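You operate a simulated robot arm through the tools that you are given. There is no shell and no other tool. Be economical: measure what you need, move in short steps, check, and stop when the job is done.

You are at the controls of a simulated robot arm. One attempt, no reset.

TASK
Leak-test the bottle in the test well; green well if it holds, red if it leaks.
Fine: purple plug in, white tap open, pump to 30-60 mbar, tap shut, hold 10 s, vent by the red button, plug back.

It is judged by the outcome, as a careful person would: the job done as asked, and still so three seconds after it is handed in. It fails if anything else is knocked over, pushed out of place, dropped, spilled or broken.

THE ROBOT
A 7-joint arm with a two-finger parallel gripper, fixed in place. Base frame: the origin is at the foot of the arm, x ahead of it, y to its left, z up. Units: mm, rad, N and s.
With the tool pointing down near the work surface it reaches from about 280 to 740 mm from the base axis. Its first joint turns from -2.007 to 2.007 rad. Payload 3.91 kg.
The TCP is the grasp point between the finger pads, 30 mm short of the fingertips. In the tool frame z runs along the fingers and y along their closing line. Largest opening 110 mm; finger width 20, thickness 10; the body of the gripper, 48 by 112 mm, starts 55 mm behind the TCP.
Orientation is told as [roll, pitch, yaw] about the base's x, y, z axes, in that order, counted from this pose: with the fingers straight down and closing along the base's y, the tool's x points along the base's -x, its y along +y and its z along -z.

THE INTERFACE
- The arm moves only by the tool jog_arm. Its argument "plan" is a list of rows, each a list of 3 entries, a list of its own where there are three numbers: the opening, from 0 (shut) to 1 (fully open), then the shift along the tool's x, y, z in cm, then the turn, a rotation vector about the tool's x, y, z in rad. In form: [[gripper, [dx, dy, dz], [wx, wy, wz]], ...]. A call has 1 to 10 rows; each row is the pose to reach, as a shift and turn from the pose commanded when the call began, along the tool's axes at that moment. Rows are played at 5 a second. More than 50 mm and 0.15 rad between two rows, or a gripper value outside its range, and nothing of the call is played. Where a pose cannot be reached the arm comes as near as it can. A force on the tool above 40 N (or 10 N above the force at the start of the call, whichever is more), or a blocked arm, ends the call early, and 0.2 s more pass. Each finger travels about 108 mm/s and halts on what it meets, pressing with about 30 N; the grip force reading is that of the motor and also rises with nothing between the fingers. The clock runs only during rows and for 0.2 s after the last one: add rows that repeat a pose to give the fingers time. The reply holds the time, the measured pose of the TCP, the force on the tool along the base axes, the opening and the grip force, in the units named above and with some noise.
- Cameras (640 x 400 px; columns grow to the right, rows downward): "scene" is fixed at [48.2, -499.2, 1648.2]; the picture's right is [0.79, -0.62, 0.00], its down [-0.37, -0.48, -0.80] and it looks along [0.49, 0.63, -0.61] (base axes); focal length 314 px, centre (320, 200). "wrist" rides on the gripper at [72, 17, -103] in the tool frame; the picture's right is [-0.23, 0.97, 0.00], its down [-0.76, -0.18, -0.62] and it looks along [-0.61, -0.14, 0.78] (tool axes); focal length 222 px, centre (320, 200). There is no depth. A picture from a camera that has moved, and an enlarged one, comes with that camera's place and axes in the base frame and with its lens.
- camera(camera): a new picture of that camera. No time passes.
- move_column(by): slides the trunk up (or, below 0, down) by that many mm; the arm rides with it, the base frame stays. It gives what a move gives, with no picture.
- inspect(camera, box): a new picture of the part [left, top, right, bottom] of that camera's present view, enlarged. No time passes.
- job_done(): hands the job in; it is judged then, once.

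Work in short steps. Places have to be worked out from the pictures, the camera data and where the tool is seen: move nearer, look again, correct. Check each grasp and each placing, and mend what went wrong. You have 120 turns and 64 pictures in all, those below and enlarged ones among them. Open the gripper and draw the arm clear of the work before you hand the job in, unless the task says otherwise; then end with one line.

The tools are called after "Request:" by a JSON object that holds its "op" and its "data". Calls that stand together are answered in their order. jog_arm: Moves the arm, as the interface text tells. Its arguments: {"type":"object","properties":{"plan":{"type":"array"}},"required":["plan"]} The other tools are called the same way: move_column (by) slides the trunk up or down; camera (camera) takes a picture; inspect (camera, box) takes an enlarged picture of a part of a camera's view; job_done () hands the job in.

At the start:

```text
time_s: 0.0
ee_pos: [425.5, 9.8, 1349.1]
ee_rot: [0.002, 0.002, -0.001]
force: [0.0, -0.2, -0.3]
gripper_width: 109.7
gripper_force: 0.1
trunk travel left (down, up): [-875.0, 115.0]
```

scene: 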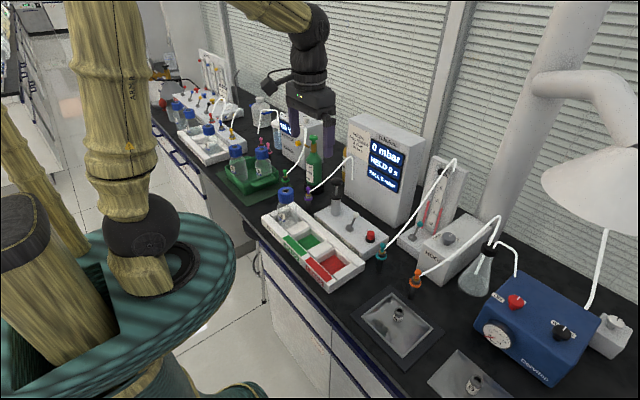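
wrist: 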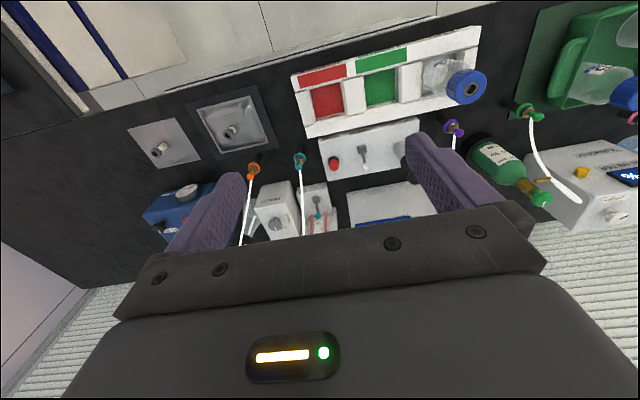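

I start by looking closer at the leak-test station in the scene view.

Request:
{"op": "inspect", "data": {"camera": "scene", "box": [250, 100, 440, 300]}}

Request:
{"op": "inspect", "data": {"camera": "wrist", "box": [280, 20, 560, 220]}}

```text
2.00 times, centred on (345, 200) of scene
camera zoom: at [48.2, -499.2, 1648.2], right [0.79, -0.62, 0.0], down [-0.37, -0.48, -0.8], along [0.49, 0.63, -0.61], focal length 628 px, centre (270, 200)
```

zoom: 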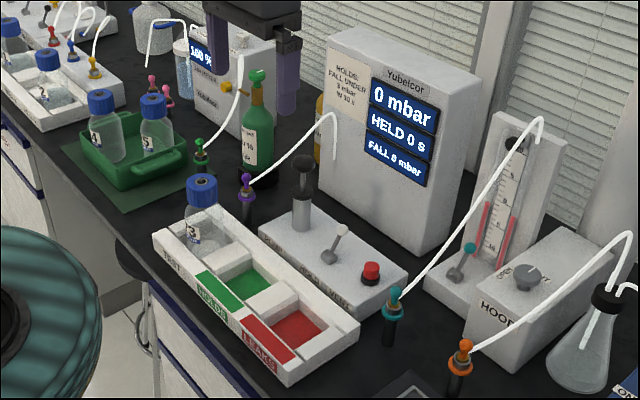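

```text
2.00 times, centred on (420, 120) of wrist
camera zoom: at [351.9, 27.7, 1451.7], right [0.23, 0.97, 0.0], down [0.76, -0.18, 0.62], along [0.61, -0.14, -0.78], focal length 444 px, centre (120, 360)
```

zoom: 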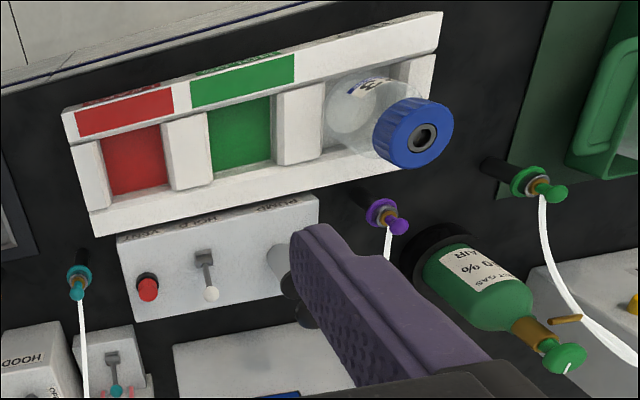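

I read the panel labels and the pump box closely.

Request:
{"op": "inspect", "data": {"camera": "scene", "box": [340, 110, 430, 200]}}

Request:
{"op": "inspect", "data": {"camera": "scene", "box": [300, 170, 400, 260]}}

Request:
{"op": "inspect", "data": {"camera": "scene", "box": [250, 170, 330, 250]}}

```text
4.44 times, centred on (385, 155) of scene
camera zoom: at [48.2, -499.2, 1648.2], right [0.79, -0.62, 0.0], down [-0.37, -0.48, -0.8], along [0.49, 0.63, -0.61], focal length 1397 px, centre (31, 400)
```

zoom: 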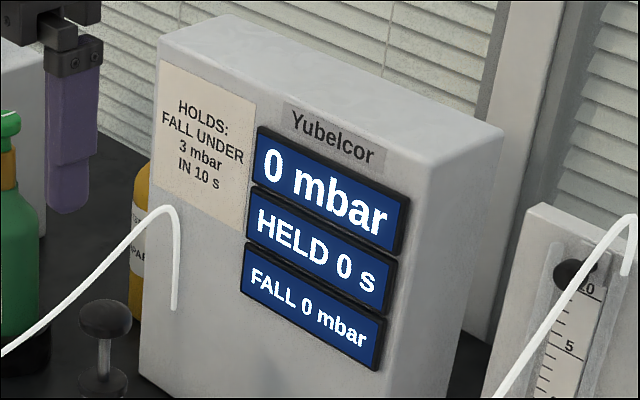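

```text
4.44 times, centred on (350, 215) of scene
camera zoom: at [48.2, -499.2, 1648.2], right [0.79, -0.62, 0.0], down [-0.37, -0.48, -0.8], along [0.49, 0.63, -0.61], focal length 1397 px, centre (187, 133)
```

zoom: 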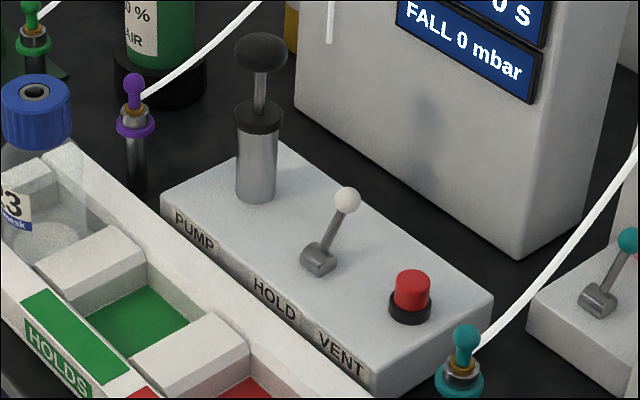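

```text
5.00 times, centred on (290, 210) of scene
camera zoom: at [48.2, -499.2, 1648.2], right [0.79, -0.62, 0.0], down [-0.37, -0.48, -0.8], along [0.49, 0.63, -0.61], focal length 1571 px, centre (470, 150)
```

zoom: 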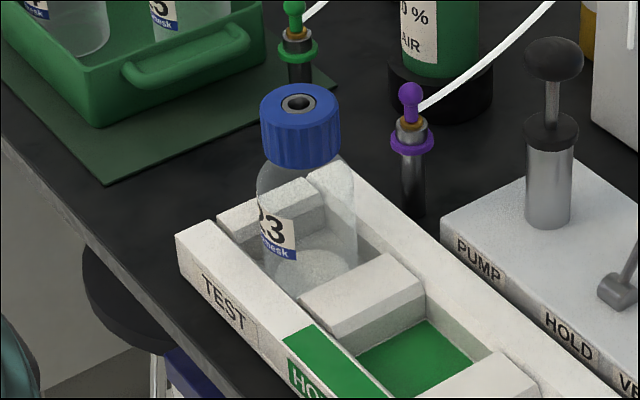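

The criterion is a fall under 3 mbar in 10 s. The row of wells is along y with bottle 23 nearest the left end; rough triangulation puts the purple plug near (600, 280, 980). I go lower and left for a closer wrist view.

Request:
{"op": "jog_arm", "data": {"plan": [[1, [0, 3.5, 3], [0, 0, 0]], [1, [0, 7, 6], [0, 0, 0]], [1, [0, 10.5, 9], [0, 0, 0]], [1, [0, 14, 12], [0, 0, 0]], [1, [0, 17, 15], [0, 0, 0]], [1, [0, 17, 15], [0, 0, 0]]]}}

Request:
{"op": "camera", "data": {"camera": "wrist"}}

```text
time_s: 1.4
ee_pos: [425.5, 178.9, 1199.9]
ee_rot: [0.001, -0.001, -0.001]
force: [-0.6, 0.0, 0.0]
gripper_width: 110.1
gripper_force: 0.0
trunk travel left (down, up): [-875.0, 115.0]
```

```text
56 pictures are left
camera wrist: at [352.2, 196.6, 1302.6], right [0.23, 0.97, 0.0], down [0.76, -0.18, 0.62], along [0.61, -0.14, -0.78], focal length 222 px, centre (320, 200)
```

wrist: 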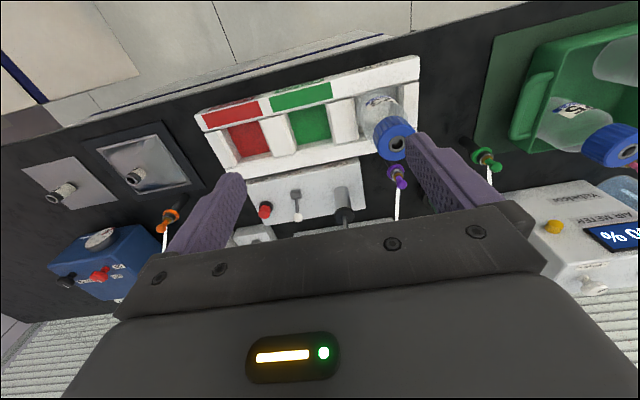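

Enlarge this view around station for triangulation.

Request:
{"op": "inspect", "data": {"camera": "wrist", "box": [190, 50, 430, 230]}}

```text
2.22 times, centred on (310, 140) of wrist
camera zoom: at [352.2, 196.6, 1302.6], right [0.23, 0.97, 0.0], down [0.76, -0.18, 0.62], along [0.61, -0.14, -0.78], focal length 494 px, centre (342, 333)
```

zoom: 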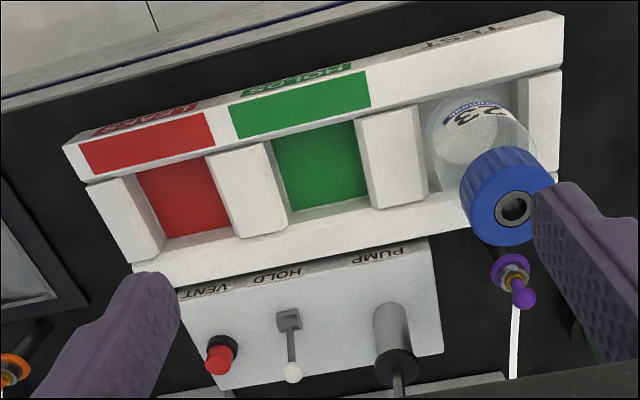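

Triangulated: cap socket ≈ (507, 271, 1012), purple knob ≈ (616, 289, 963), tap tip ≈ (657, 75, 957), vent ≈ (653, -4, 922), pump knob ≈ (645, 176, 1040). I move above the plug with a partly closed gripper.

Request:
{"op": "jog_arm", "data": {"plan": [[0.8, [-3.2, 1.85, 1], [0, 0, 0]], [0.6, [-6.4, 3.7, 2], [0, 0, 0]], [0.4, [-9.6, 5.5, 3.5], [0, 0, 0]], [0.4, [-12.8, 7.4, 5], [0, 0, 0]], [0.4, [-16, 9.2, 7], [0, 0, 0]], [0.4, [-19.05, 11.0, 9], [0, 0, 0]], [0.4, [-19.05, 11.0, 9], [0, 0, 0]]]}}

Request:
{"op": "camera", "data": {"camera": "wrist"}}

Request:
{"op": "inspect", "data": {"camera": "wrist", "box": [260, 60, 380, 180]}}

```text
time_s: 3.0
ee_pos: [614.3, 290.8, 1107.8]
ee_rot: [0.001, 0.002, 0.0]
force: [0.6, 0.2, -0.2]
gripper_width: 44.2
gripper_force: 0.1
trunk travel left (down, up): [-875.0, 115.0]
```

```text
54 pictures are left
camera wrist: at [541.1, 307.8, 1211.2], right [0.23, 0.97, 0.0], down [0.76, -0.18, 0.62], along [0.61, -0.14, -0.78], focal length 222 px, centre (320, 200)
```

wrist: 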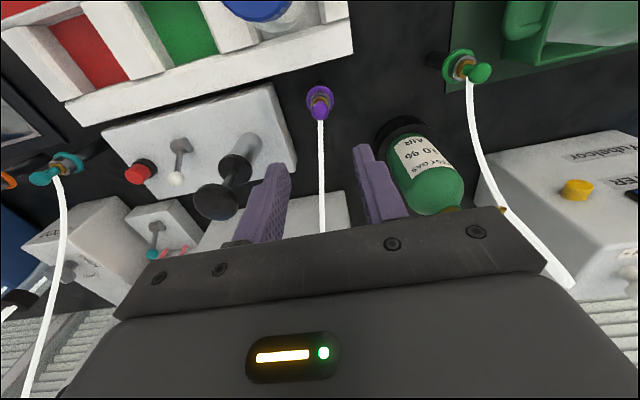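

```text
3.33 times, centred on (320, 120) of wrist
camera zoom: at [541.1, 307.8, 1211.2], right [0.23, 0.97, 0.0], down [0.76, -0.18, 0.62], along [0.61, -0.14, -0.78], focal length 740 px, centre (320, 467)
```

zoom: 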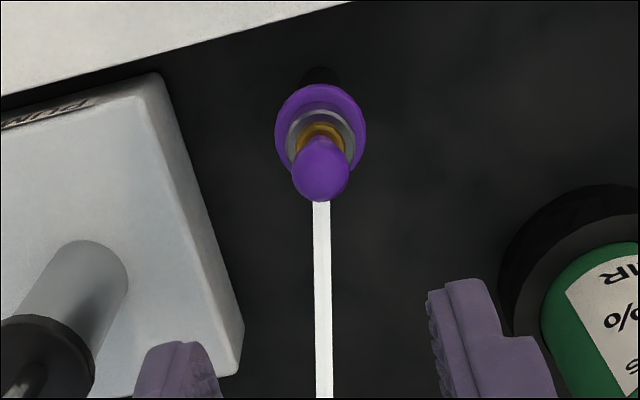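

The plug sits right under the TCP (614.5, 291). I descend to knob height with the fingers part-open.

Request:
{"op": "jog_arm", "data": {"plan": [[0.4, [0, 0, 4], [0, 0, 0]], [0.4, [0, 0, 8], [0, 0, 0]], [0.4, [0, 0, 11.5], [0, 0, 0]], [0.4, [0, 0, 14.5], [0, 0, 0]], [0.4, [0, 0, 14.5], [0, 0, 0]]]}}

Request:
{"op": "inspect", "data": {"camera": "wrist", "box": [220, 100, 420, 240]}}

Request:
{"op": "inspect", "data": {"camera": "scene", "box": [250, 120, 400, 260]}}

```text
time_s: 4.2
ee_pos: [614.6, 289.8, 964.8]
ee_rot: [-0.001, 0.0, -0.001]
force: [-0.5, -0.4, -0.8]
gripper_width: 44.1
gripper_force: 0.0
trunk travel left (down, up): [-875.0, 115.0]
```

```text
2.86 times, centred on (320, 170) of wrist
camera zoom: at [541.5, 308.0, 1066.3], right [0.23, 0.97, 0.0], down [0.76, -0.18, 0.62], along [0.61, -0.14, -0.78], focal length 635 px, centre (320, 286)
```

zoom: 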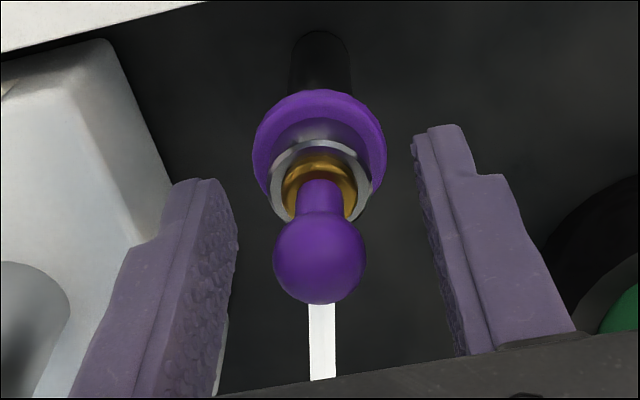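

```text
2.86 times, centred on (325, 190) of scene
camera zoom: at [48.2, -499.2, 1648.2], right [0.79, -0.62, 0.0], down [-0.37, -0.48, -0.8], along [0.49, 0.63, -0.61], focal length 898 px, centre (306, 229)
```

zoom: 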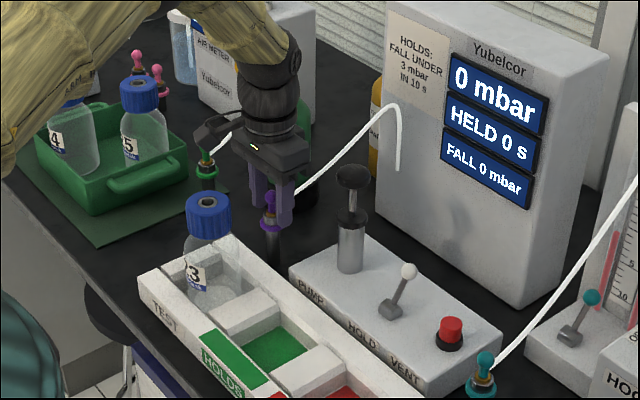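

The knob is centred between pads at TCP height. Close on it.

Request:
{"op": "jog_arm", "data": {"plan": [[0.25, [0, 0, 0], [0, 0, 0]], [0.1, [0, 0, 0], [0, 0, 0]], [0, [0, 0, 0], [0, 0, 0]], [0, [0, 0, 0], [0, 0, 0]]]}}

```text
time_s: 5.2
ee_pos: [615.0, 290.2, 963.4]
ee_rot: [-0.001, 0.0, 0.001]
force: [0.4, -1.9, -2.0]
gripper_width: 24.8
gripper_force: 45.0
trunk travel left (down, up): [-875.0, 115.0]
```

The width of 24.8 mm suggests the fingertips pinch the holder's collar (top ≈ 933) rather than the 19 mm knob. I reopen a bit, raise 10 mm and close again.

Request:
{"op": "jog_arm", "data": {"plan": [[0.35, [0, 0, 0], [0, 0, 0]], [0.35, [0, 0, -0.5], [0, 0, 0]], [0.35, [0, 0, -1.0], [0, 0, 0]], [0.2, [0, 0, -1.0], [0, 0, 0]], [0, [0, 0, -1.0], [0, 0, 0]], [0, [0, 0, -1.0], [0, 0, 0]], [0, [0, 0, -1.0], [0, 0, 0]]]}}

Request:
{"op": "inspect", "data": {"camera": "wrist", "box": [220, 100, 420, 240]}}

```text
time_s: 6.8
ee_pos: [614.4, 291.2, 972.8]
ee_rot: [0.0, 0.001, 0.0]
force: [-0.5, 0.8, -0.6]
gripper_width: 17.2
gripper_force: 30.3
trunk travel left (down, up): [-875.0, 115.0]
```

```text
2.86 times, centred on (320, 170) of wrist
camera zoom: at [542.3, 307.8, 1076.2], right [0.23, 0.97, 0.0], down [0.76, -0.18, 0.62], along [0.61, -0.14, -0.78], focal length 635 px, centre (320, 286)
```

zoom: 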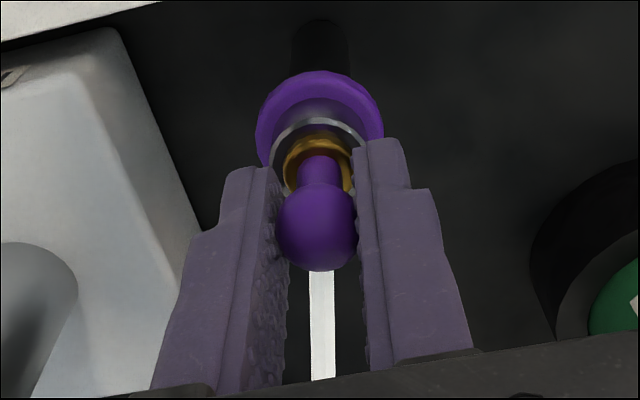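

Now the knob is held at 17.2 mm. Lift straight up.

Request:
{"op": "jog_arm", "data": {"plan": [[0, [0, 0, -1], [0, 0, 0]], [0, [0, 0, -2.5], [0, 0, 0]], [0, [0, 0, -5], [0, 0, 0]], [0, [0, 0, -8], [0, 0, 0]], [0, [0, 0, -11], [0, 0, 0]], [0, [0, 0, -13], [0, 0, 0]], [0, [0, 0, -13], [0, 0, 0]]]}}

Request:
{"op": "camera", "data": {"camera": "wrist"}}

Request:
{"op": "inspect", "data": {"camera": "scene", "box": [250, 100, 400, 240]}}

```text
time_s: 8.4
ee_pos: [616.7, 288.5, 1103.2]
ee_rot: [0.001, -0.001, 0.0]
force: [0.1, 0.1, 0.1]
gripper_width: 17.4
gripper_force: 30.5
trunk travel left (down, up): [-875.0, 115.0]
```

```text
49 pictures are left
camera wrist: at [542.8, 307.5, 1206.4], right [0.23, 0.97, 0.0], down [0.76, -0.18, 0.62], along [0.61, -0.14, -0.78], focal length 222 px, centre (320, 200)
```

wrist: 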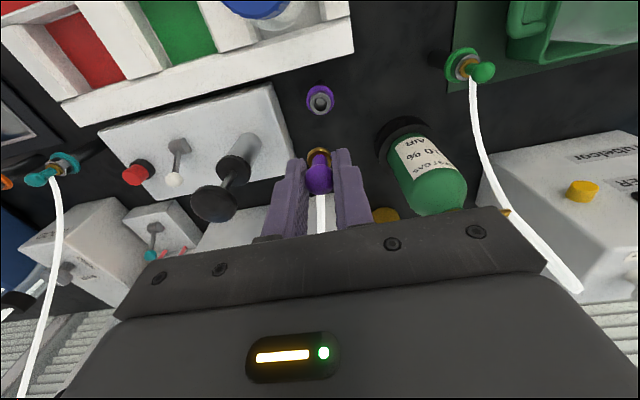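

```text
2.86 times, centred on (325, 170) of scene
camera zoom: at [48.2, -499.2, 1648.2], right [0.79, -0.62, 0.0], down [-0.37, -0.48, -0.8], along [0.49, 0.63, -0.61], focal length 898 px, centre (306, 286)
```

zoom: 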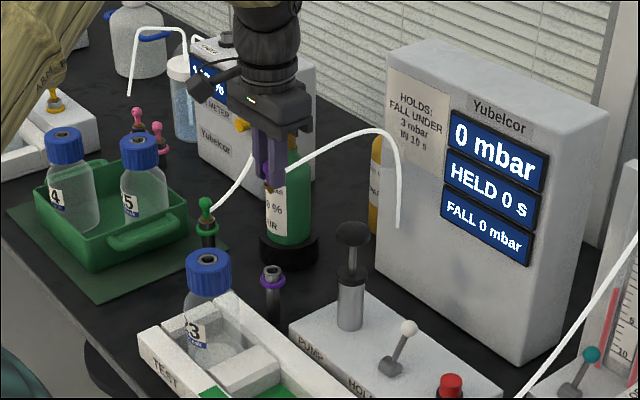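

The plug is out and its holder empty. I carry it over the bottle cap at (507, 271), staying high.

Request:
{"op": "jog_arm", "data": {"plan": [[0, [0, 0, -2], [0, 0, 0]], [0, [3, -0.4, -2], [0, 0, 0]], [0, [6, -0.9, -2], [0, 0, 0]], [0, [9, -1.4, -2], [0, 0, 0]], [0, [10.9, -1.85, -2], [0, 0, 0]], [0, [10.9, -1.85, -2], [0, 0, 0]], [0, [10.9, -1.85, -2], [0, 0, 0]]]}}

Request:
{"op": "inspect", "data": {"camera": "wrist", "box": [220, 60, 420, 220]}}

Request:
{"op": "inspect", "data": {"camera": "scene", "box": [230, 110, 350, 230]}}

```text
time_s: 10.0
ee_pos: [505.5, 271.0, 1124.8]
ee_rot: [-0.001, -0.001, 0.001]
force: [-0.7, -0.5, -0.7]
gripper_width: 17.2
gripper_force: 30.0
trunk travel left (down, up): [-875.0, 115.0]
```

```text
2.50 times, centred on (320, 140) of wrist
camera zoom: at [433.3, 289.2, 1227.1], right [0.23, 0.97, 0.0], down [0.76, -0.18, 0.62], along [0.61, -0.14, -0.78], focal length 555 px, centre (320, 350)
```

zoom: 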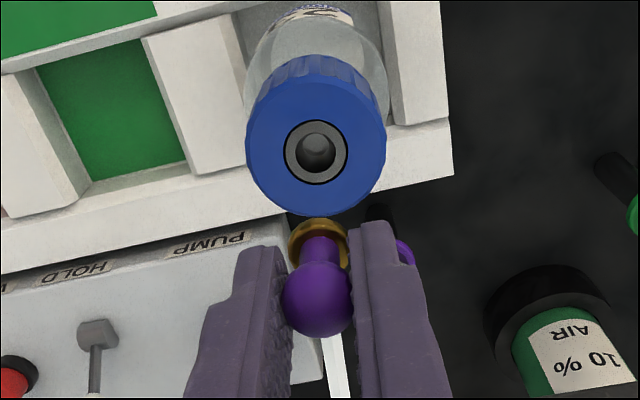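

```text
3.33 times, centred on (290, 170) of scene
camera zoom: at [48.2, -499.2, 1648.2], right [0.79, -0.62, 0.0], down [-0.37, -0.48, -0.8], along [0.49, 0.63, -0.61], focal length 1048 px, centre (420, 300)
```

zoom: 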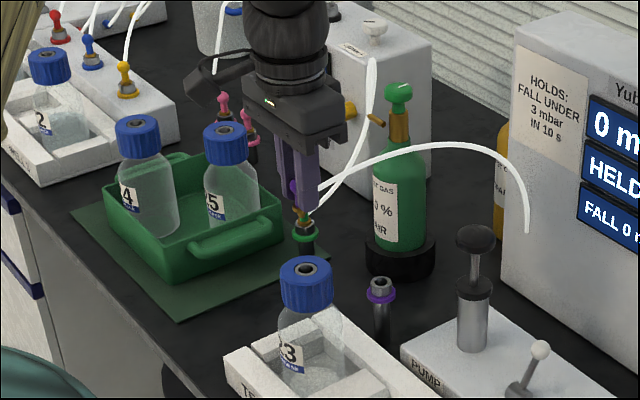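

The hole projects to (505.4, 270.6) against the held plug at (505.1, 271.7): shift −1 mm in y and lower partway.

Request:
{"op": "jog_arm", "data": {"plan": [[0, [0, -0.1, 1.5], [0, 0, 0]], [0, [0, -0.1, 3], [0, 0, 0]], [0, [0, -0.1, 3.5], [0, 0, 0]], [0, [0, -0.1, 3.5], [0, 0, 0]]]}}

Request:
{"op": "inspect", "data": {"camera": "wrist", "box": [220, 80, 420, 220]}}

Request:
{"op": "inspect", "data": {"camera": "scene", "box": [250, 140, 330, 220]}}

```text
time_s: 11.0
ee_pos: [506.8, 270.6, 1088.9]
ee_rot: [0.001, 0.001, 0.0]
force: [-0.2, 0.5, 0.3]
gripper_width: 17.4
gripper_force: 29.8
trunk travel left (down, up): [-875.0, 115.0]
```

```text
2.86 times, centred on (320, 150) of wrist
camera zoom: at [433.8, 288.2, 1191.8], right [0.23, 0.97, 0.0], down [0.76, -0.18, 0.62], along [0.61, -0.14, -0.78], focal length 635 px, centre (320, 343)
```

zoom: 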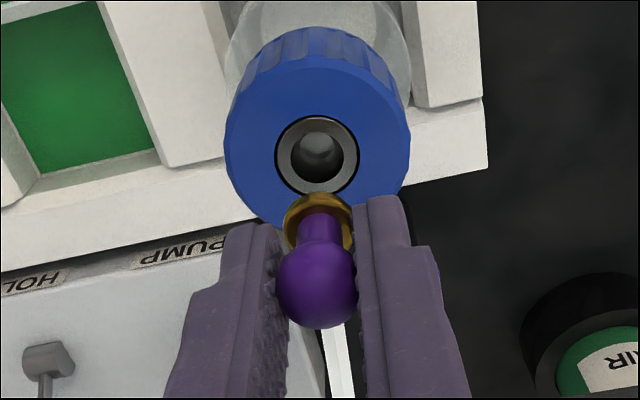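

```text
5.00 times, centred on (290, 180) of scene
camera zoom: at [48.2, -499.2, 1648.2], right [0.79, -0.62, 0.0], down [-0.37, -0.48, -0.8], along [0.49, 0.63, -0.61], focal length 1571 px, centre (470, 300)
```

zoom: 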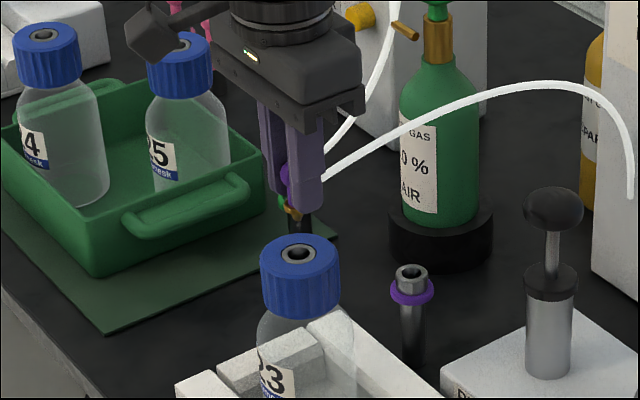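

Aligned within about half a millimetre. Continue lowering toward the seat.

Request:
{"op": "jog_arm", "data": {"plan": [[0, [0.03, 0, 1], [0, 0, 0]], [0, [0.03, 0, 2], [0, 0, 0]], [0, [0.03, 0, 3], [0, 0, 0]], [0, [0.03, 0, 3.5], [0, 0, 0]], [0, [0.03, 0, 3.9], [0, 0, 0]], [0, [0.03, 0, 3.9], [0, 0, 0]]]}}

Request:
{"op": "inspect", "data": {"camera": "wrist", "box": [220, 80, 420, 220]}}

Request:
{"op": "inspect", "data": {"camera": "scene", "box": [250, 140, 330, 220]}}

```text
time_s: 12.4
ee_pos: [505.8, 270.6, 1050.7]
ee_rot: [-0.002, -0.001, 0.0]
force: [-0.2, -0.7, 4.8]
gripper_width: 17.5
gripper_force: 30.4
trunk travel left (down, up): [-875.0, 115.0]
```

```text
2.86 times, centred on (320, 150) of wrist
camera zoom: at [432.9, 288.2, 1153.5], right [0.23, 0.97, 0.0], down [0.76, -0.18, 0.62], along [0.61, -0.14, -0.78], focal length 635 px, centre (320, 343)
```

zoom: 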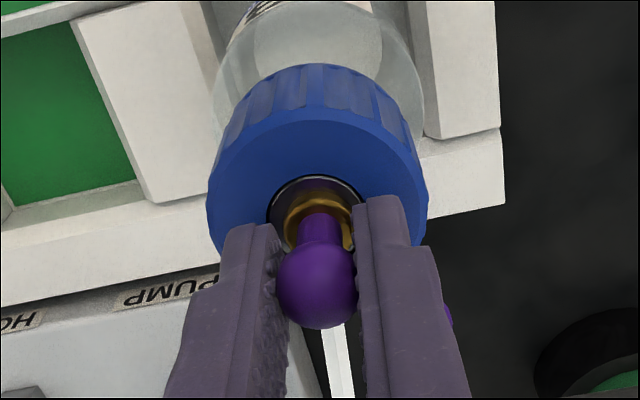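

```text
5.00 times, centred on (290, 180) of scene
camera zoom: at [48.2, -499.2, 1648.2], right [0.79, -0.62, 0.0], down [-0.37, -0.48, -0.8], along [0.49, 0.63, -0.61], focal length 1571 px, centre (470, 300)
```

zoom: 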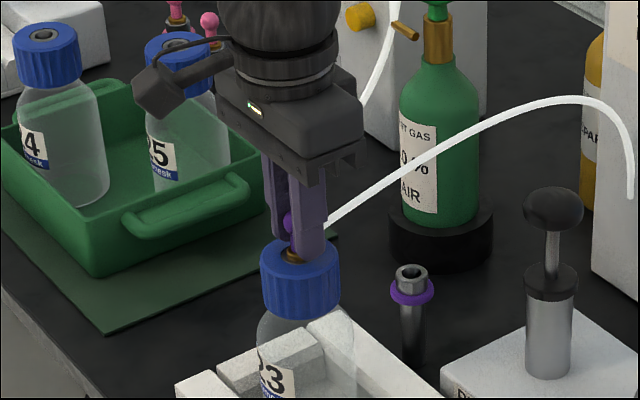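

The plug enters with a 5 N reaction. Press a little further until it is firmly seated.

Request:
{"op": "jog_arm", "data": {"plan": [[0, [0, 0, 0.2], [0, 0, 0]], [0, [0, 0, 0.4], [0, 0, 0]], [0, [0, 0, 0.6], [0, 0, 0]], [0, [0, 0, 0.8], [0, 0, 0]], [0, [0, 0, 0.8], [0, 0, 0]]]}}

Request:
{"op": "inspect", "data": {"camera": "wrist", "box": [260, 100, 380, 200]}}

```text
time_s: 13.6
ee_pos: [505.5, 270.0, 1045.2]
ee_rot: [0.004, -0.005, -0.002]
force: [2.1, 2.2, 38.9]
gripper_width: 17.7
gripper_force: 29.9
trunk travel left (down, up): [-875.0, 115.0]
```

```text
4.00 times, centred on (320, 150) of wrist
camera zoom: at [431.8, 287.5, 1147.2], right [0.23, 0.97, 0.0], down [0.76, -0.18, 0.63], along [0.61, -0.14, -0.78], focal length 888 px, centre (320, 400)
```

zoom: 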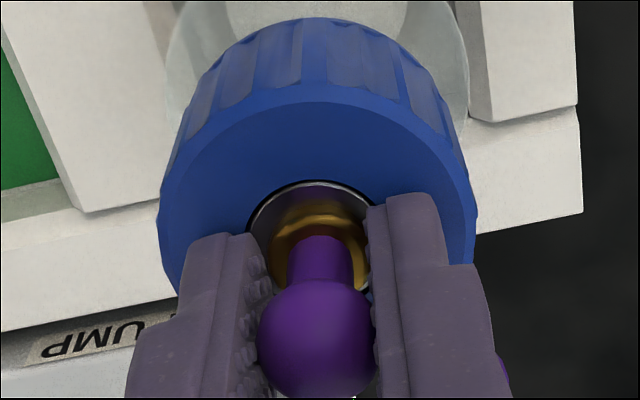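

38.9 N at 1045: seated. I relax the push, open the fingers and rise.

Request:
{"op": "jog_arm", "data": {"plan": [[0, [0, 0, -0.5], [0, 0, 0]], [0.15, [0, 0, -0.5], [0, 0, 0]], [0.35, [0, 0, -0.5], [0, 0, 0]], [0.35, [0, 0, -2], [0, 0, 0]], [0.35, [0, 0, -5], [0, 0, 0]], [0.35, [0, 0, -9], [0, 0, 0]], [0.35, [0, 0, -12], [0, 0, 0]], [0.35, [0, 0, -12], [0, 0, 0]]]}}

Request:
{"op": "camera", "data": {"camera": "wrist"}}

Request:
{"op": "inspect", "data": {"camera": "scene", "box": [250, 100, 430, 260]}}

```text
time_s: 15.4
ee_pos: [506.2, 270.3, 1161.8]
ee_rot: [-0.001, 0.0, 0.002]
force: [-0.4, -0.8, 0.8]
gripper_width: 38.4
gripper_force: 0.0
trunk travel left (down, up): [-875.0, 115.0]
```

```text
40 pictures are left
camera wrist: at [433.3, 288.8, 1264.2], right [0.23, 0.97, 0.0], down [0.76, -0.18, 0.62], along [0.61, -0.14, -0.78], focal length 222 px, centre (320, 200)
```

wrist: 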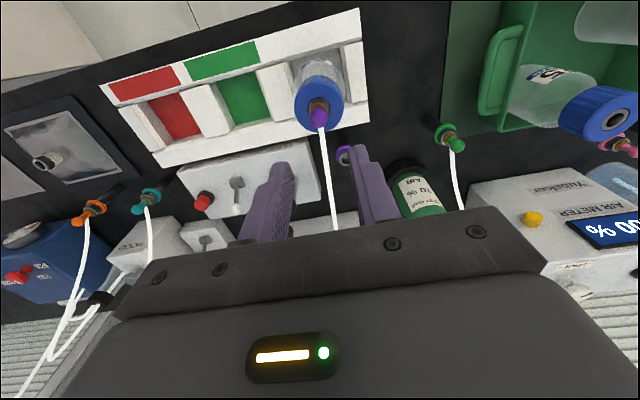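

```text
2.50 times, centred on (340, 180) of scene
camera zoom: at [48.2, -499.2, 1648.2], right [0.79, -0.62, 0.0], down [-0.37, -0.48, -0.8], along [0.49, 0.63, -0.61], focal length 786 px, centre (270, 250)
```

zoom: 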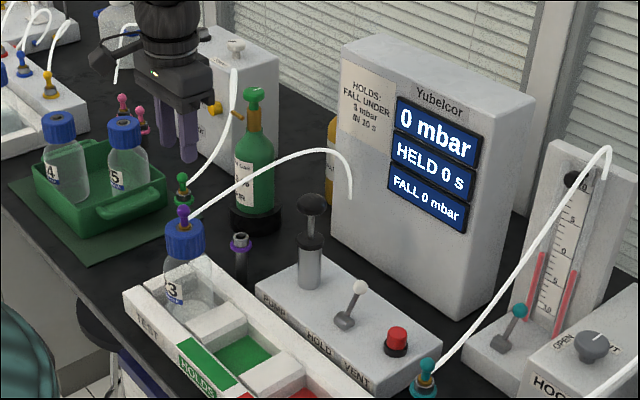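

The plug stays in the cap. Now I move toward the pump box to study the tap from close by.

Request:
{"op": "jog_arm", "data": {"plan": [[0.35, [-0.5, -4, 0], [0, 0, 0]], [0.2, [-1.5, -8, 0.5], [0, 0, 0]], [0, [-3.5, -11.5, 1], [0, 0, 0]], [0, [-5, -15, 2], [0, 0, 0]], [0, [-6.9, -17.5, 3], [0, 0, 0]], [0, [-6.9, -17.5, 5], [0, 0, 0]], [0, [-6.9, -17.5, 5], [0, 0, 0]]]}}

Request:
{"op": "inspect", "data": {"camera": "wrist", "box": [200, 50, 440, 230]}}

```text
time_s: 17.0
ee_pos: [575.5, 95.3, 1112.3]
ee_rot: [0.0, 0.0, 0.0]
force: [-0.7, -0.1, -0.9]
gripper_width: 0.0
gripper_force: 30.0
trunk travel left (down, up): [-875.0, 115.0]
```

```text
2.22 times, centred on (320, 140) of wrist
camera zoom: at [502.0, 112.6, 1213.8], right [0.23, 0.97, 0.0], down [0.76, -0.18, 0.62], along [0.61, -0.14, -0.78], focal length 494 px, centre (320, 333)
```

zoom: 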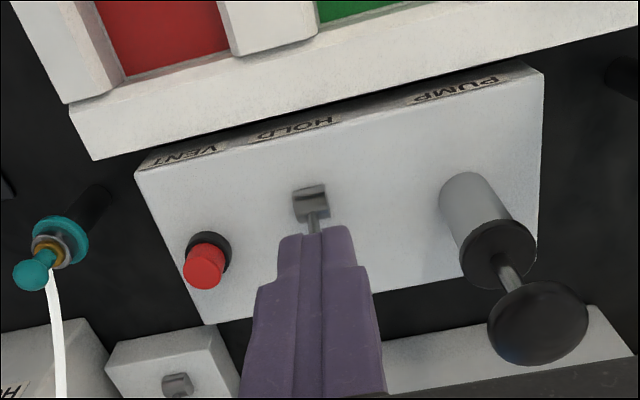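

The lever pivots about y, now leaning +x. I open the fingers to see its surroundings for open/shut marks.

Request:
{"op": "jog_arm", "data": {"plan": [[0.5, [0, 0, 0], [0, 0, 0]], [1, [0, 0, 0], [0, 0, 0]], [1, [0, 0, 0], [0, 0, 0]]]}}

Request:
{"op": "inspect", "data": {"camera": "wrist", "box": [260, 90, 380, 190]}}

Request:
{"op": "inspect", "data": {"camera": "scene", "box": [320, 190, 400, 260]}}

```text
time_s: 17.8
ee_pos: [575.2, 95.4, 1110.7]
ee_rot: [0.0, 0.0, 0.0]
force: [0.5, 0.1, 0.4]
gripper_width: 110.1
gripper_force: 0.1
trunk travel left (down, up): [-875.0, 115.0]
```

```text
4.00 times, centred on (320, 140) of wrist
camera zoom: at [502.0, 113.0, 1214.0], right [0.23, 0.97, 0.0], down [0.76, -0.18, 0.62], along [0.61, -0.14, -0.78], focal length 888 px, centre (320, 440)
```

zoom: 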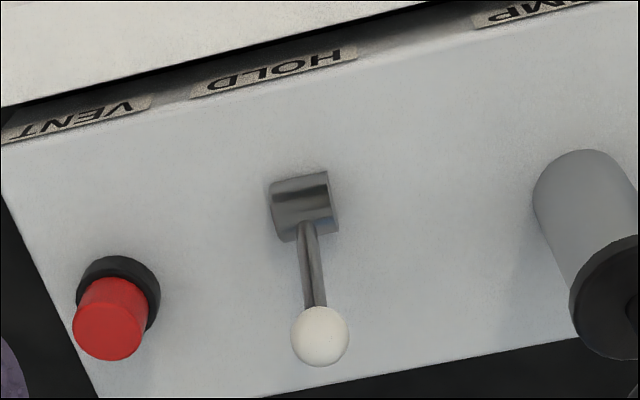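

```text
5.71 times, centred on (360, 225) of scene
camera zoom: at [48.2, -499.2, 1648.2], right [0.79, -0.62, 0.0], down [-0.37, -0.48, -0.8], along [0.49, 0.63, -0.61], focal length 1796 px, centre (91, 57)
```

zoom: 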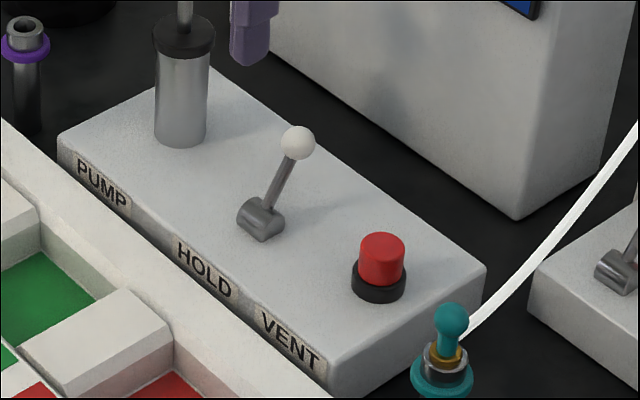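

No markings on the tap. I will test its state with one small pump stroke while watching the display; moving above the pump knob (≈642, 171) with fingers shut, passing above knob height.

Request:
{"op": "jog_arm", "data": {"plan": [[0.6, [-1.5, 1.5, -2], [0, 0, 0]], [0.2, [-3.5, 4, -2], [0, 0, 0]], [0, [-5.5, 6, -2], [0, 0, 0]], [0, [-6.7, 7.6, -2], [0, 0, 0]], [0, [-6.7, 7.6, -2], [0, 0, 0]]]}}

Request:
{"op": "camera", "data": {"camera": "wrist"}}

```text
time_s: 19.0
ee_pos: [642.2, 171.4, 1131.6]
ee_rot: [0.0, -0.001, -0.001]
force: [0.2, -0.6, -0.1]
gripper_width: 0.1
gripper_force: 30.3
trunk travel left (down, up): [-875.0, 115.0]
```

```text
35 pictures are left
camera wrist: at [569.0, 189.0, 1235.0], right [0.23, 0.97, 0.0], down [0.76, -0.18, 0.62], along [0.61, -0.14, -0.78], focal length 222 px, centre (320, 200)
```

wrist: 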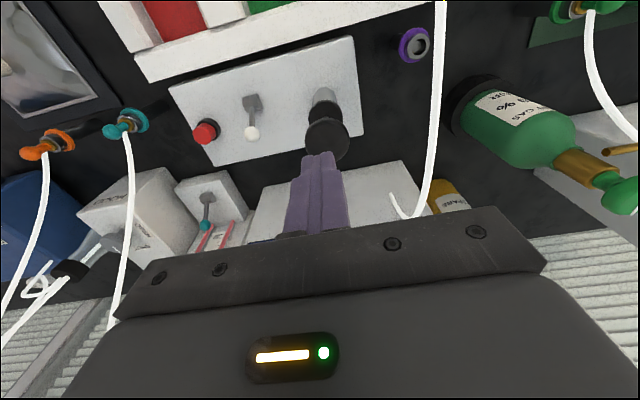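

Knob is at about (648, 176). I correct and descend until just above/at contact.

Request:
{"op": "jog_arm", "data": {"plan": [[0, [-0.6, 0.5, 1], [0, 0, 0]], [0, [-0.6, 0.5, 3], [0, 0, 0]], [0, [-0.6, 0.5, 4], [0, 0, 0]], [0, [-0.6, 0.5, 4], [0, 0, 0]]]}}

Request:
{"op": "inspect", "data": {"camera": "scene", "box": [300, 110, 430, 240]}}

```text
time_s: 20.0
ee_pos: [647.6, 176.4, 1091.2]
ee_rot: [0.0, 0.0, -0.001]
force: [-0.3, 0.7, -0.6]
gripper_width: 0.2
gripper_force: 29.9
trunk travel left (down, up): [-875.0, 115.0]
```

```text
3.08 times, centred on (365, 175) of scene
camera zoom: at [48.2, -499.2, 1648.2], right [0.79, -0.62, 0.0], down [-0.37, -0.48, -0.8], along [0.49, 0.63, -0.61], focal length 967 px, centre (182, 277)
```

zoom: 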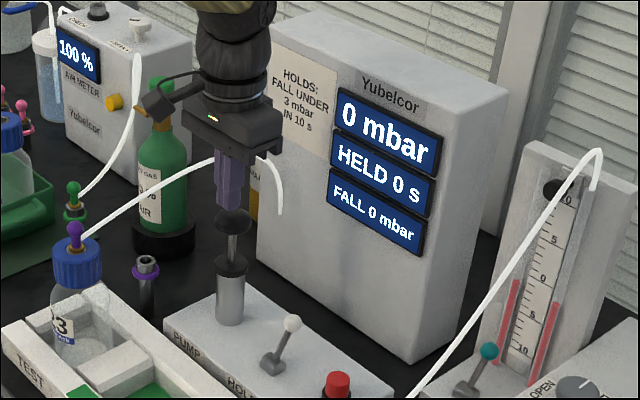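

The fingertips are just above the knob centre. I press 3 cm in small steps.

Request:
{"op": "jog_arm", "data": {"plan": [[0, [0, 0, 0.6], [0, 0, 0]], [0, [0, 0, 1.2], [0, 0, 0]], [0, [0, 0, 1.8], [0, 0, 0]], [0, [0, 0, 2.4], [0, 0, 0]], [0, [0, 0, 3], [0, 0, 0]], [0, [0, 0, 3], [0, 0, 0]]]}}

Request:
{"op": "inspect", "data": {"camera": "scene", "box": [300, 110, 430, 240]}}

```text
time_s: 21.4
ee_pos: [648.0, 176.6, 1062.3]
ee_rot: [0.001, -0.002, 0.0]
force: [1.0, -0.5, 3.9]
gripper_width: 0.0
gripper_force: 30.5
trunk travel left (down, up): [-875.0, 115.0]
```

```text
3.08 times, centred on (365, 175) of scene
camera zoom: at [48.2, -499.2, 1648.2], right [0.79, -0.62, 0.0], down [-0.37, -0.48, -0.8], along [0.49, 0.63, -0.61], focal length 967 px, centre (182, 277)
```

zoom: 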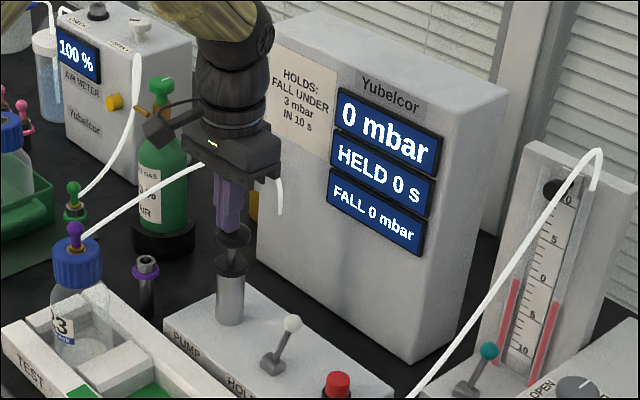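

Knob is down ~18 mm, pressure still 0. Continue the stroke to the bottom.

Request:
{"op": "jog_arm", "data": {"plan": [[0, [0, 0, 0.6], [0, 0, 0]], [0, [0, 0, 1.2], [0, 0, 0]], [0, [0, 0, 1.8], [0, 0, 0]], [0, [0, 0, 2.4], [0, 0, 0]], [0, [0, 0, 2.4], [0, 0, 0]]]}}

Request:
{"op": "inspect", "data": {"camera": "scene", "box": [300, 110, 430, 240]}}

```text
time_s: 22.6
ee_pos: [647.9, 174.8, 1043.5]
ee_rot: [0.004, -0.012, -0.001]
force: [3.5, 2.2, 38.6]
gripper_width: 0.0
gripper_force: 29.5
trunk travel left (down, up): [-875.0, 115.0]
```

```text
3.08 times, centred on (365, 175) of scene
camera zoom: at [48.2, -499.2, 1648.2], right [0.79, -0.62, 0.0], down [-0.37, -0.48, -0.8], along [0.49, 0.63, -0.61], focal length 967 px, centre (182, 277)
```

zoom: 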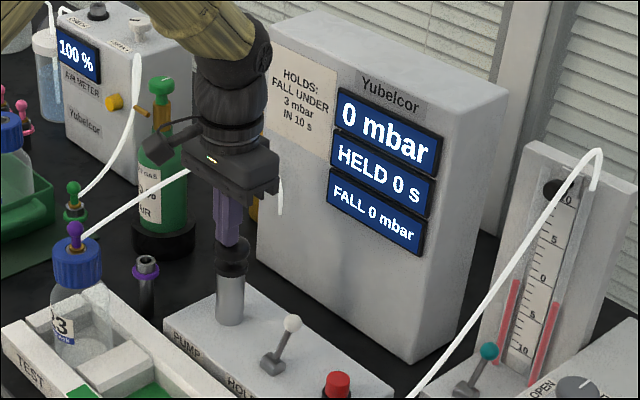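

The stroke bottomed with no rise, so the tap is shut when leaning +x; it must be pulled toward −x. I lift off the pump and go behind the lever.

Request:
{"op": "jog_arm", "data": {"plan": [[0, [0, 0, -2], [0, 0, 0]], [0, [0, 0, -5.5], [0, 0, 0]], [0, [0, 0, -8.5], [0, 0, 0]], [0, [-1.5, -3.5, -8.5], [0, 0, 0]], [0, [-3, -7, -8.5], [0, 0, 0]], [0, [-4.6, -10, -8.5], [0, 0, 0]], [0, [-4.6, -10, -8.5], [0, 0, 0]]]}}

Request:
{"op": "camera", "data": {"camera": "wrist"}}

```text
time_s: 24.2
ee_pos: [694.6, 76.5, 1121.0]
ee_rot: [0.001, 0.0, 0.0]
force: [-0.7, -0.9, -0.9]
gripper_width: 0.0
gripper_force: 29.9
trunk travel left (down, up): [-875.0, 115.0]
```

```text
31 pictures are left
camera wrist: at [620.7, 94.6, 1225.0], right [0.23, 0.97, 0.0], down [0.76, -0.18, 0.62], along [0.61, -0.14, -0.78], focal length 222 px, centre (320, 200)
```

wrist: 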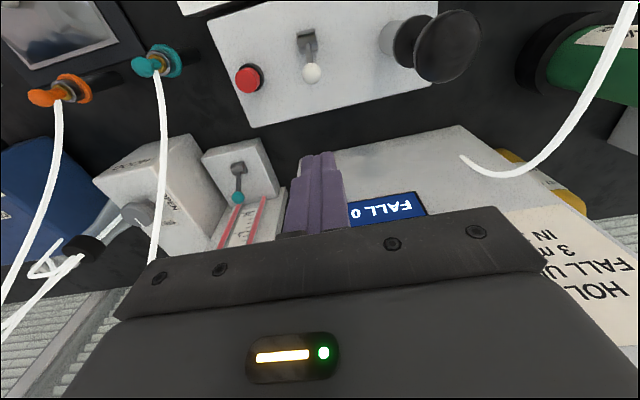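

Ball at (659, 76, 957); the fingers are 36 mm behind it. Descend beside it.

Request:
{"op": "jog_arm", "data": {"plan": [[0, [0, 0, 4], [0, 0, 0]], [0, [0, 0, 8], [0, 0, 0]], [0, [0, 0, 12], [0, 0, 0]], [0, [0, 0, 14.4], [0, 0, 0]], [0, [0, 0, 14.4], [0, 0, 0]]]}}

Request:
{"op": "inspect", "data": {"camera": "scene", "box": [300, 120, 430, 250]}}

```text
time_s: 25.4
ee_pos: [694.7, 75.7, 978.5]
ee_rot: [0.0, 0.0, 0.0]
force: [0.0, 0.4, 1.0]
gripper_width: 0.0
gripper_force: 29.8
trunk travel left (down, up): [-875.0, 115.0]
```

```text
3.08 times, centred on (365, 185) of scene
camera zoom: at [48.2, -499.2, 1648.2], right [0.79, -0.62, 0.0], down [-0.37, -0.48, -0.8], along [0.49, 0.63, -0.61], focal length 967 px, centre (182, 246)
```

zoom: 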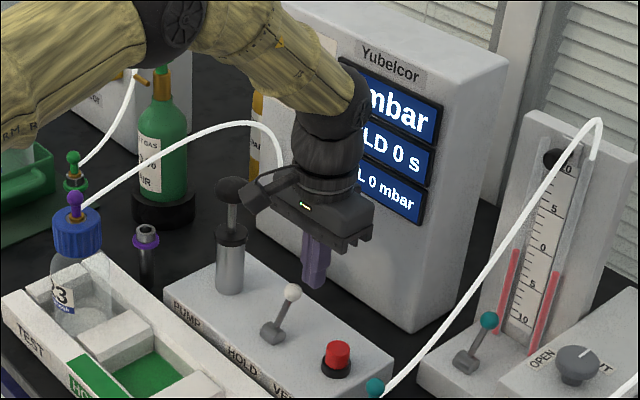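

Now sweep toward −x (tool +x) pushing the lever over.

Request:
{"op": "jog_arm", "data": {"plan": [[0, [1.5, 0, 0], [0, 0, 0]], [0, [2.5, 0, 0], [0, 0, 0]], [0, [3.5, 0, 0], [0, 0, 0]], [0, [4.5, 0, 0], [0, 0, 0]], [0, [5.5, 0, 0], [0, 0, 0]], [0, [6.5, 0, 0], [0, 0, 0]], [0, [7.3, 0, 0], [0, 0, 0]], [0, [7.3, 0, 0], [0, 0, 0]]]}}

Request:
{"op": "inspect", "data": {"camera": "scene", "box": [300, 120, 430, 250]}}

```text
time_s: 27.2
ee_pos: [627.2, 75.5, 978.5]
ee_rot: [-0.001, -0.009, 0.0]
force: [30.3, 0.8, -0.4]
gripper_width: 0.0
gripper_force: 30.5
trunk travel left (down, up): [-875.0, 115.0]
```

```text
3.08 times, centred on (365, 185) of scene
camera zoom: at [48.2, -499.2, 1648.2], right [0.79, -0.62, 0.0], down [-0.37, -0.48, -0.8], along [0.49, 0.63, -0.61], focal length 967 px, centre (182, 246)
```

zoom: 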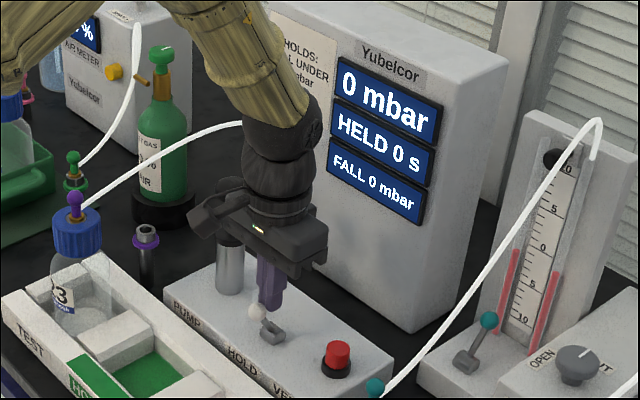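

The lever is over at its other stop. Back off, rise and go back above the pump knob.

Request:
{"op": "jog_arm", "data": {"plan": [[0, [-1.5, 0, 0], [0, 0, 0]], [0, [-2.6, 0, -3], [0, 0, 0]], [0, [-2.6, 0, -7], [0, 0, 0]], [0, [-2.6, 0, -11], [0, 0, 0]], [0, [-2.6, 0, -14], [0, 0, 0]], [0, [-2.6, 4, -14], [0, 0, 0]], [0, [-2.6, 8, -14], [0, 0, 0]], [0, [-2.6, 10.1, -14], [0, 0, 0]], [0, [-2.6, 10.1, -11.5], [0, 0, 0]], [0, [-2.6, 10.1, -11.5], [0, 0, 0]]]}}

Request:
{"op": "inspect", "data": {"camera": "scene", "box": [300, 120, 430, 250]}}

```text
time_s: 29.4
ee_pos: [645.7, 177.7, 1094.1]
ee_rot: [0.0, 0.0, 0.0]
force: [0.0, -0.7, 0.5]
gripper_width: 0.0
gripper_force: 29.9
trunk travel left (down, up): [-875.0, 115.0]
```

```text
3.08 times, centred on (365, 185) of scene
camera zoom: at [48.2, -499.2, 1648.2], right [0.79, -0.62, 0.0], down [-0.37, -0.48, -0.8], along [0.49, 0.63, -0.61], focal length 967 px, centre (182, 246)
```

zoom: 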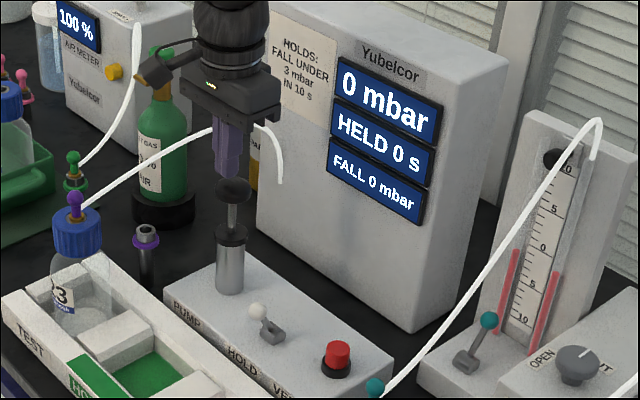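

The lever stays over. Now one pump stroke down and back up.

Request:
{"op": "jog_arm", "data": {"plan": [[0, [-0.2, 0, 1.2], [0, 0, 0]], [0, [-0.2, 0, 2.4], [0, 0, 0]], [0, [-0.2, 0, 3.6], [0, 0, 0]], [0, [-0.2, 0, 4.7], [0, 0, 0]], [0, [-0.2, 0, 4.7], [0, 0, 0]], [0, [-0.2, 0, 3], [0, 0, 0]], [0, [-0.2, 0, 1], [0, 0, 0]], [0, [-0.2, 0, 0], [0, 0, 0]]]}}

Request:
{"op": "inspect", "data": {"camera": "scene", "box": [300, 120, 430, 250]}}

```text
time_s: 31.2
ee_pos: [648.0, 177.4, 1093.7]
ee_rot: [0.0, 0.001, 0.001]
force: [-0.3, -0.6, -0.8]
gripper_width: 0.0
gripper_force: 29.7
trunk travel left (down, up): [-875.0, 115.0]
```

```text
3.08 times, centred on (365, 185) of scene
camera zoom: at [48.2, -499.2, 1648.2], right [0.79, -0.62, 0.0], down [-0.37, -0.48, -0.8], along [0.49, 0.63, -0.61], focal length 967 px, centre (182, 246)
```

zoom: 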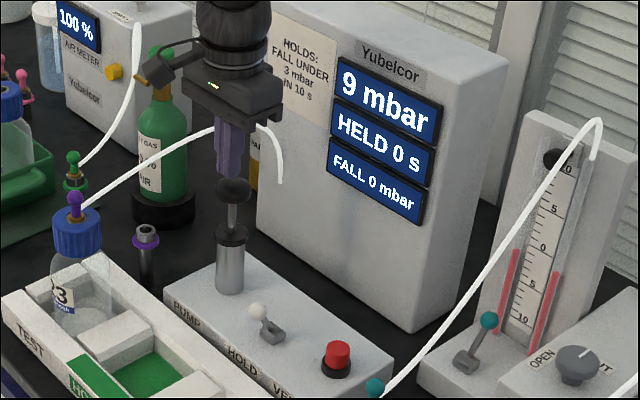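

9 mbar per stroke. I do two more strokes in one call.

Request:
{"op": "jog_arm", "data": {"plan": [[0, [0, 0, 2.4], [0, 0, 0]], [0, [0, 0, 4.7], [0, 0, 0]], [0, [0, 0, 4.7], [0, 0, 0]], [0, [0, 0, 1.5], [0, 0, 0]], [0, [0, 0, 0], [0, 0, 0]], [0, [0, 0, 2.4], [0, 0, 0]], [0, [0, 0, 4.7], [0, 0, 0]], [0, [0, 0, 4.7], [0, 0, 0]], [0, [0, 0, 1.5], [0, 0, 0]], [0, [0, 0, 0], [0, 0, 0]]]}}

Request:
{"op": "inspect", "data": {"camera": "scene", "box": [370, 130, 410, 200]}}

```text
time_s: 33.4
ee_pos: [649.3, 176.4, 1093.8]
ee_rot: [-0.001, 0.002, -0.001]
force: [0.2, 0.5, -0.9]
gripper_width: 0.0
gripper_force: 29.9
trunk travel left (down, up): [-875.0, 115.0]
```

```text
5.71 times, centred on (390, 165) of scene
camera zoom: at [48.2, -499.2, 1648.2], right [0.79, -0.62, 0.0], down [-0.37, -0.48, -0.8], along [0.49, 0.63, -0.61], focal length 1796 px, centre (-80, 400)
```

zoom: 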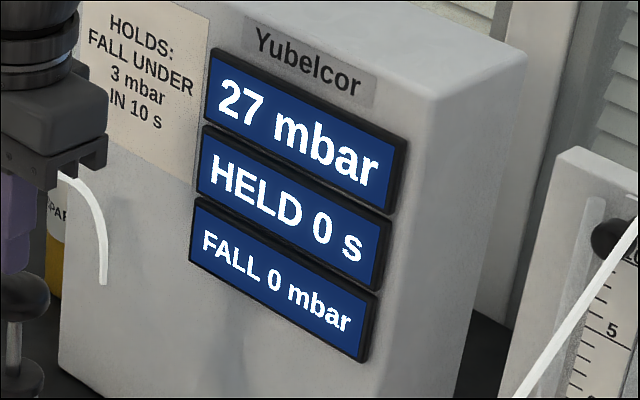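

27 mbar. Two more strokes should give about 45.

Request:
{"op": "jog_arm", "data": {"plan": [[0, [0, 0, 2.4], [0, 0, 0]], [0, [0, 0, 4.7], [0, 0, 0]], [0, [0, 0, 4.7], [0, 0, 0]], [0, [0, 0, 1.5], [0, 0, 0]], [0, [0, 0, 0], [0, 0, 0]], [0, [0, 0, 2.4], [0, 0, 0]], [0, [0, 0, 4.7], [0, 0, 0]], [0, [0, 0, 4.7], [0, 0, 0]], [0, [0, 0, 1.5], [0, 0, 0]], [0, [0, 0, 0], [0, 0, 0]]]}}

Request:
{"op": "inspect", "data": {"camera": "scene", "box": [370, 130, 410, 200]}}

```text
time_s: 35.6
ee_pos: [649.4, 176.5, 1093.9]
ee_rot: [-0.001, 0.002, -0.001]
force: [-1.1, -0.3, 0.2]
gripper_width: 0.0
gripper_force: 30.4
trunk travel left (down, up): [-875.0, 115.0]
```

```text
5.71 times, centred on (390, 165) of scene
camera zoom: at [48.2, -499.2, 1648.2], right [0.79, -0.62, 0.0], down [-0.37, -0.48, -0.8], along [0.49, 0.63, -0.61], focal length 1796 px, centre (-80, 400)
```

zoom: 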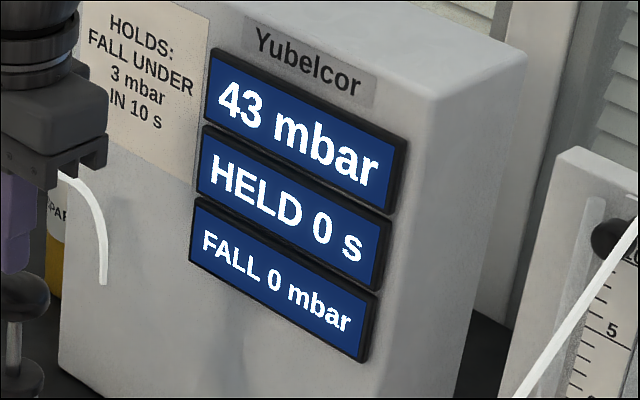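

43 mbar. Now shut the tap: go to the −x side of the lever and come down there.

Request:
{"op": "jog_arm", "data": {"plan": [[0, [0, 0, -3], [0, 0, 0]], [0, [2.4, -3.5, -3], [0, 0, 0]], [0, [4.8, -7, -3], [0, 0, 0]], [0, [7.2, -10.1, -3], [0, 0, 0]], [0, [7.2, -10.1, 1], [0, 0, 0]], [0, [7.2, -10.1, 5], [0, 0, 0]], [0, [7.2, -10.1, 9], [0, 0, 0]], [0, [7.2, -10.1, 11.5], [0, 0, 0]], [0, [7.2, -10.1, 11.5], [0, 0, 0]]]}}

Request:
{"op": "inspect", "data": {"camera": "scene", "box": [300, 120, 430, 250]}}

```text
time_s: 37.6
ee_pos: [577.0, 77.0, 980.4]
ee_rot: [0.001, 0.001, -0.001]
force: [0.2, 0.5, 0.1]
gripper_width: 0.1
gripper_force: 30.1
trunk travel left (down, up): [-875.0, 115.0]
```

```text
3.08 times, centred on (365, 185) of scene
camera zoom: at [48.2, -499.2, 1648.2], right [0.79, -0.62, 0.0], down [-0.37, -0.48, -0.8], along [0.49, 0.63, -0.61], focal length 967 px, centre (182, 246)
```

zoom: 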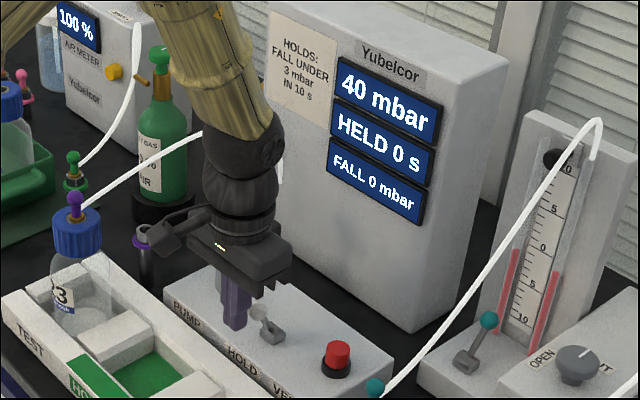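

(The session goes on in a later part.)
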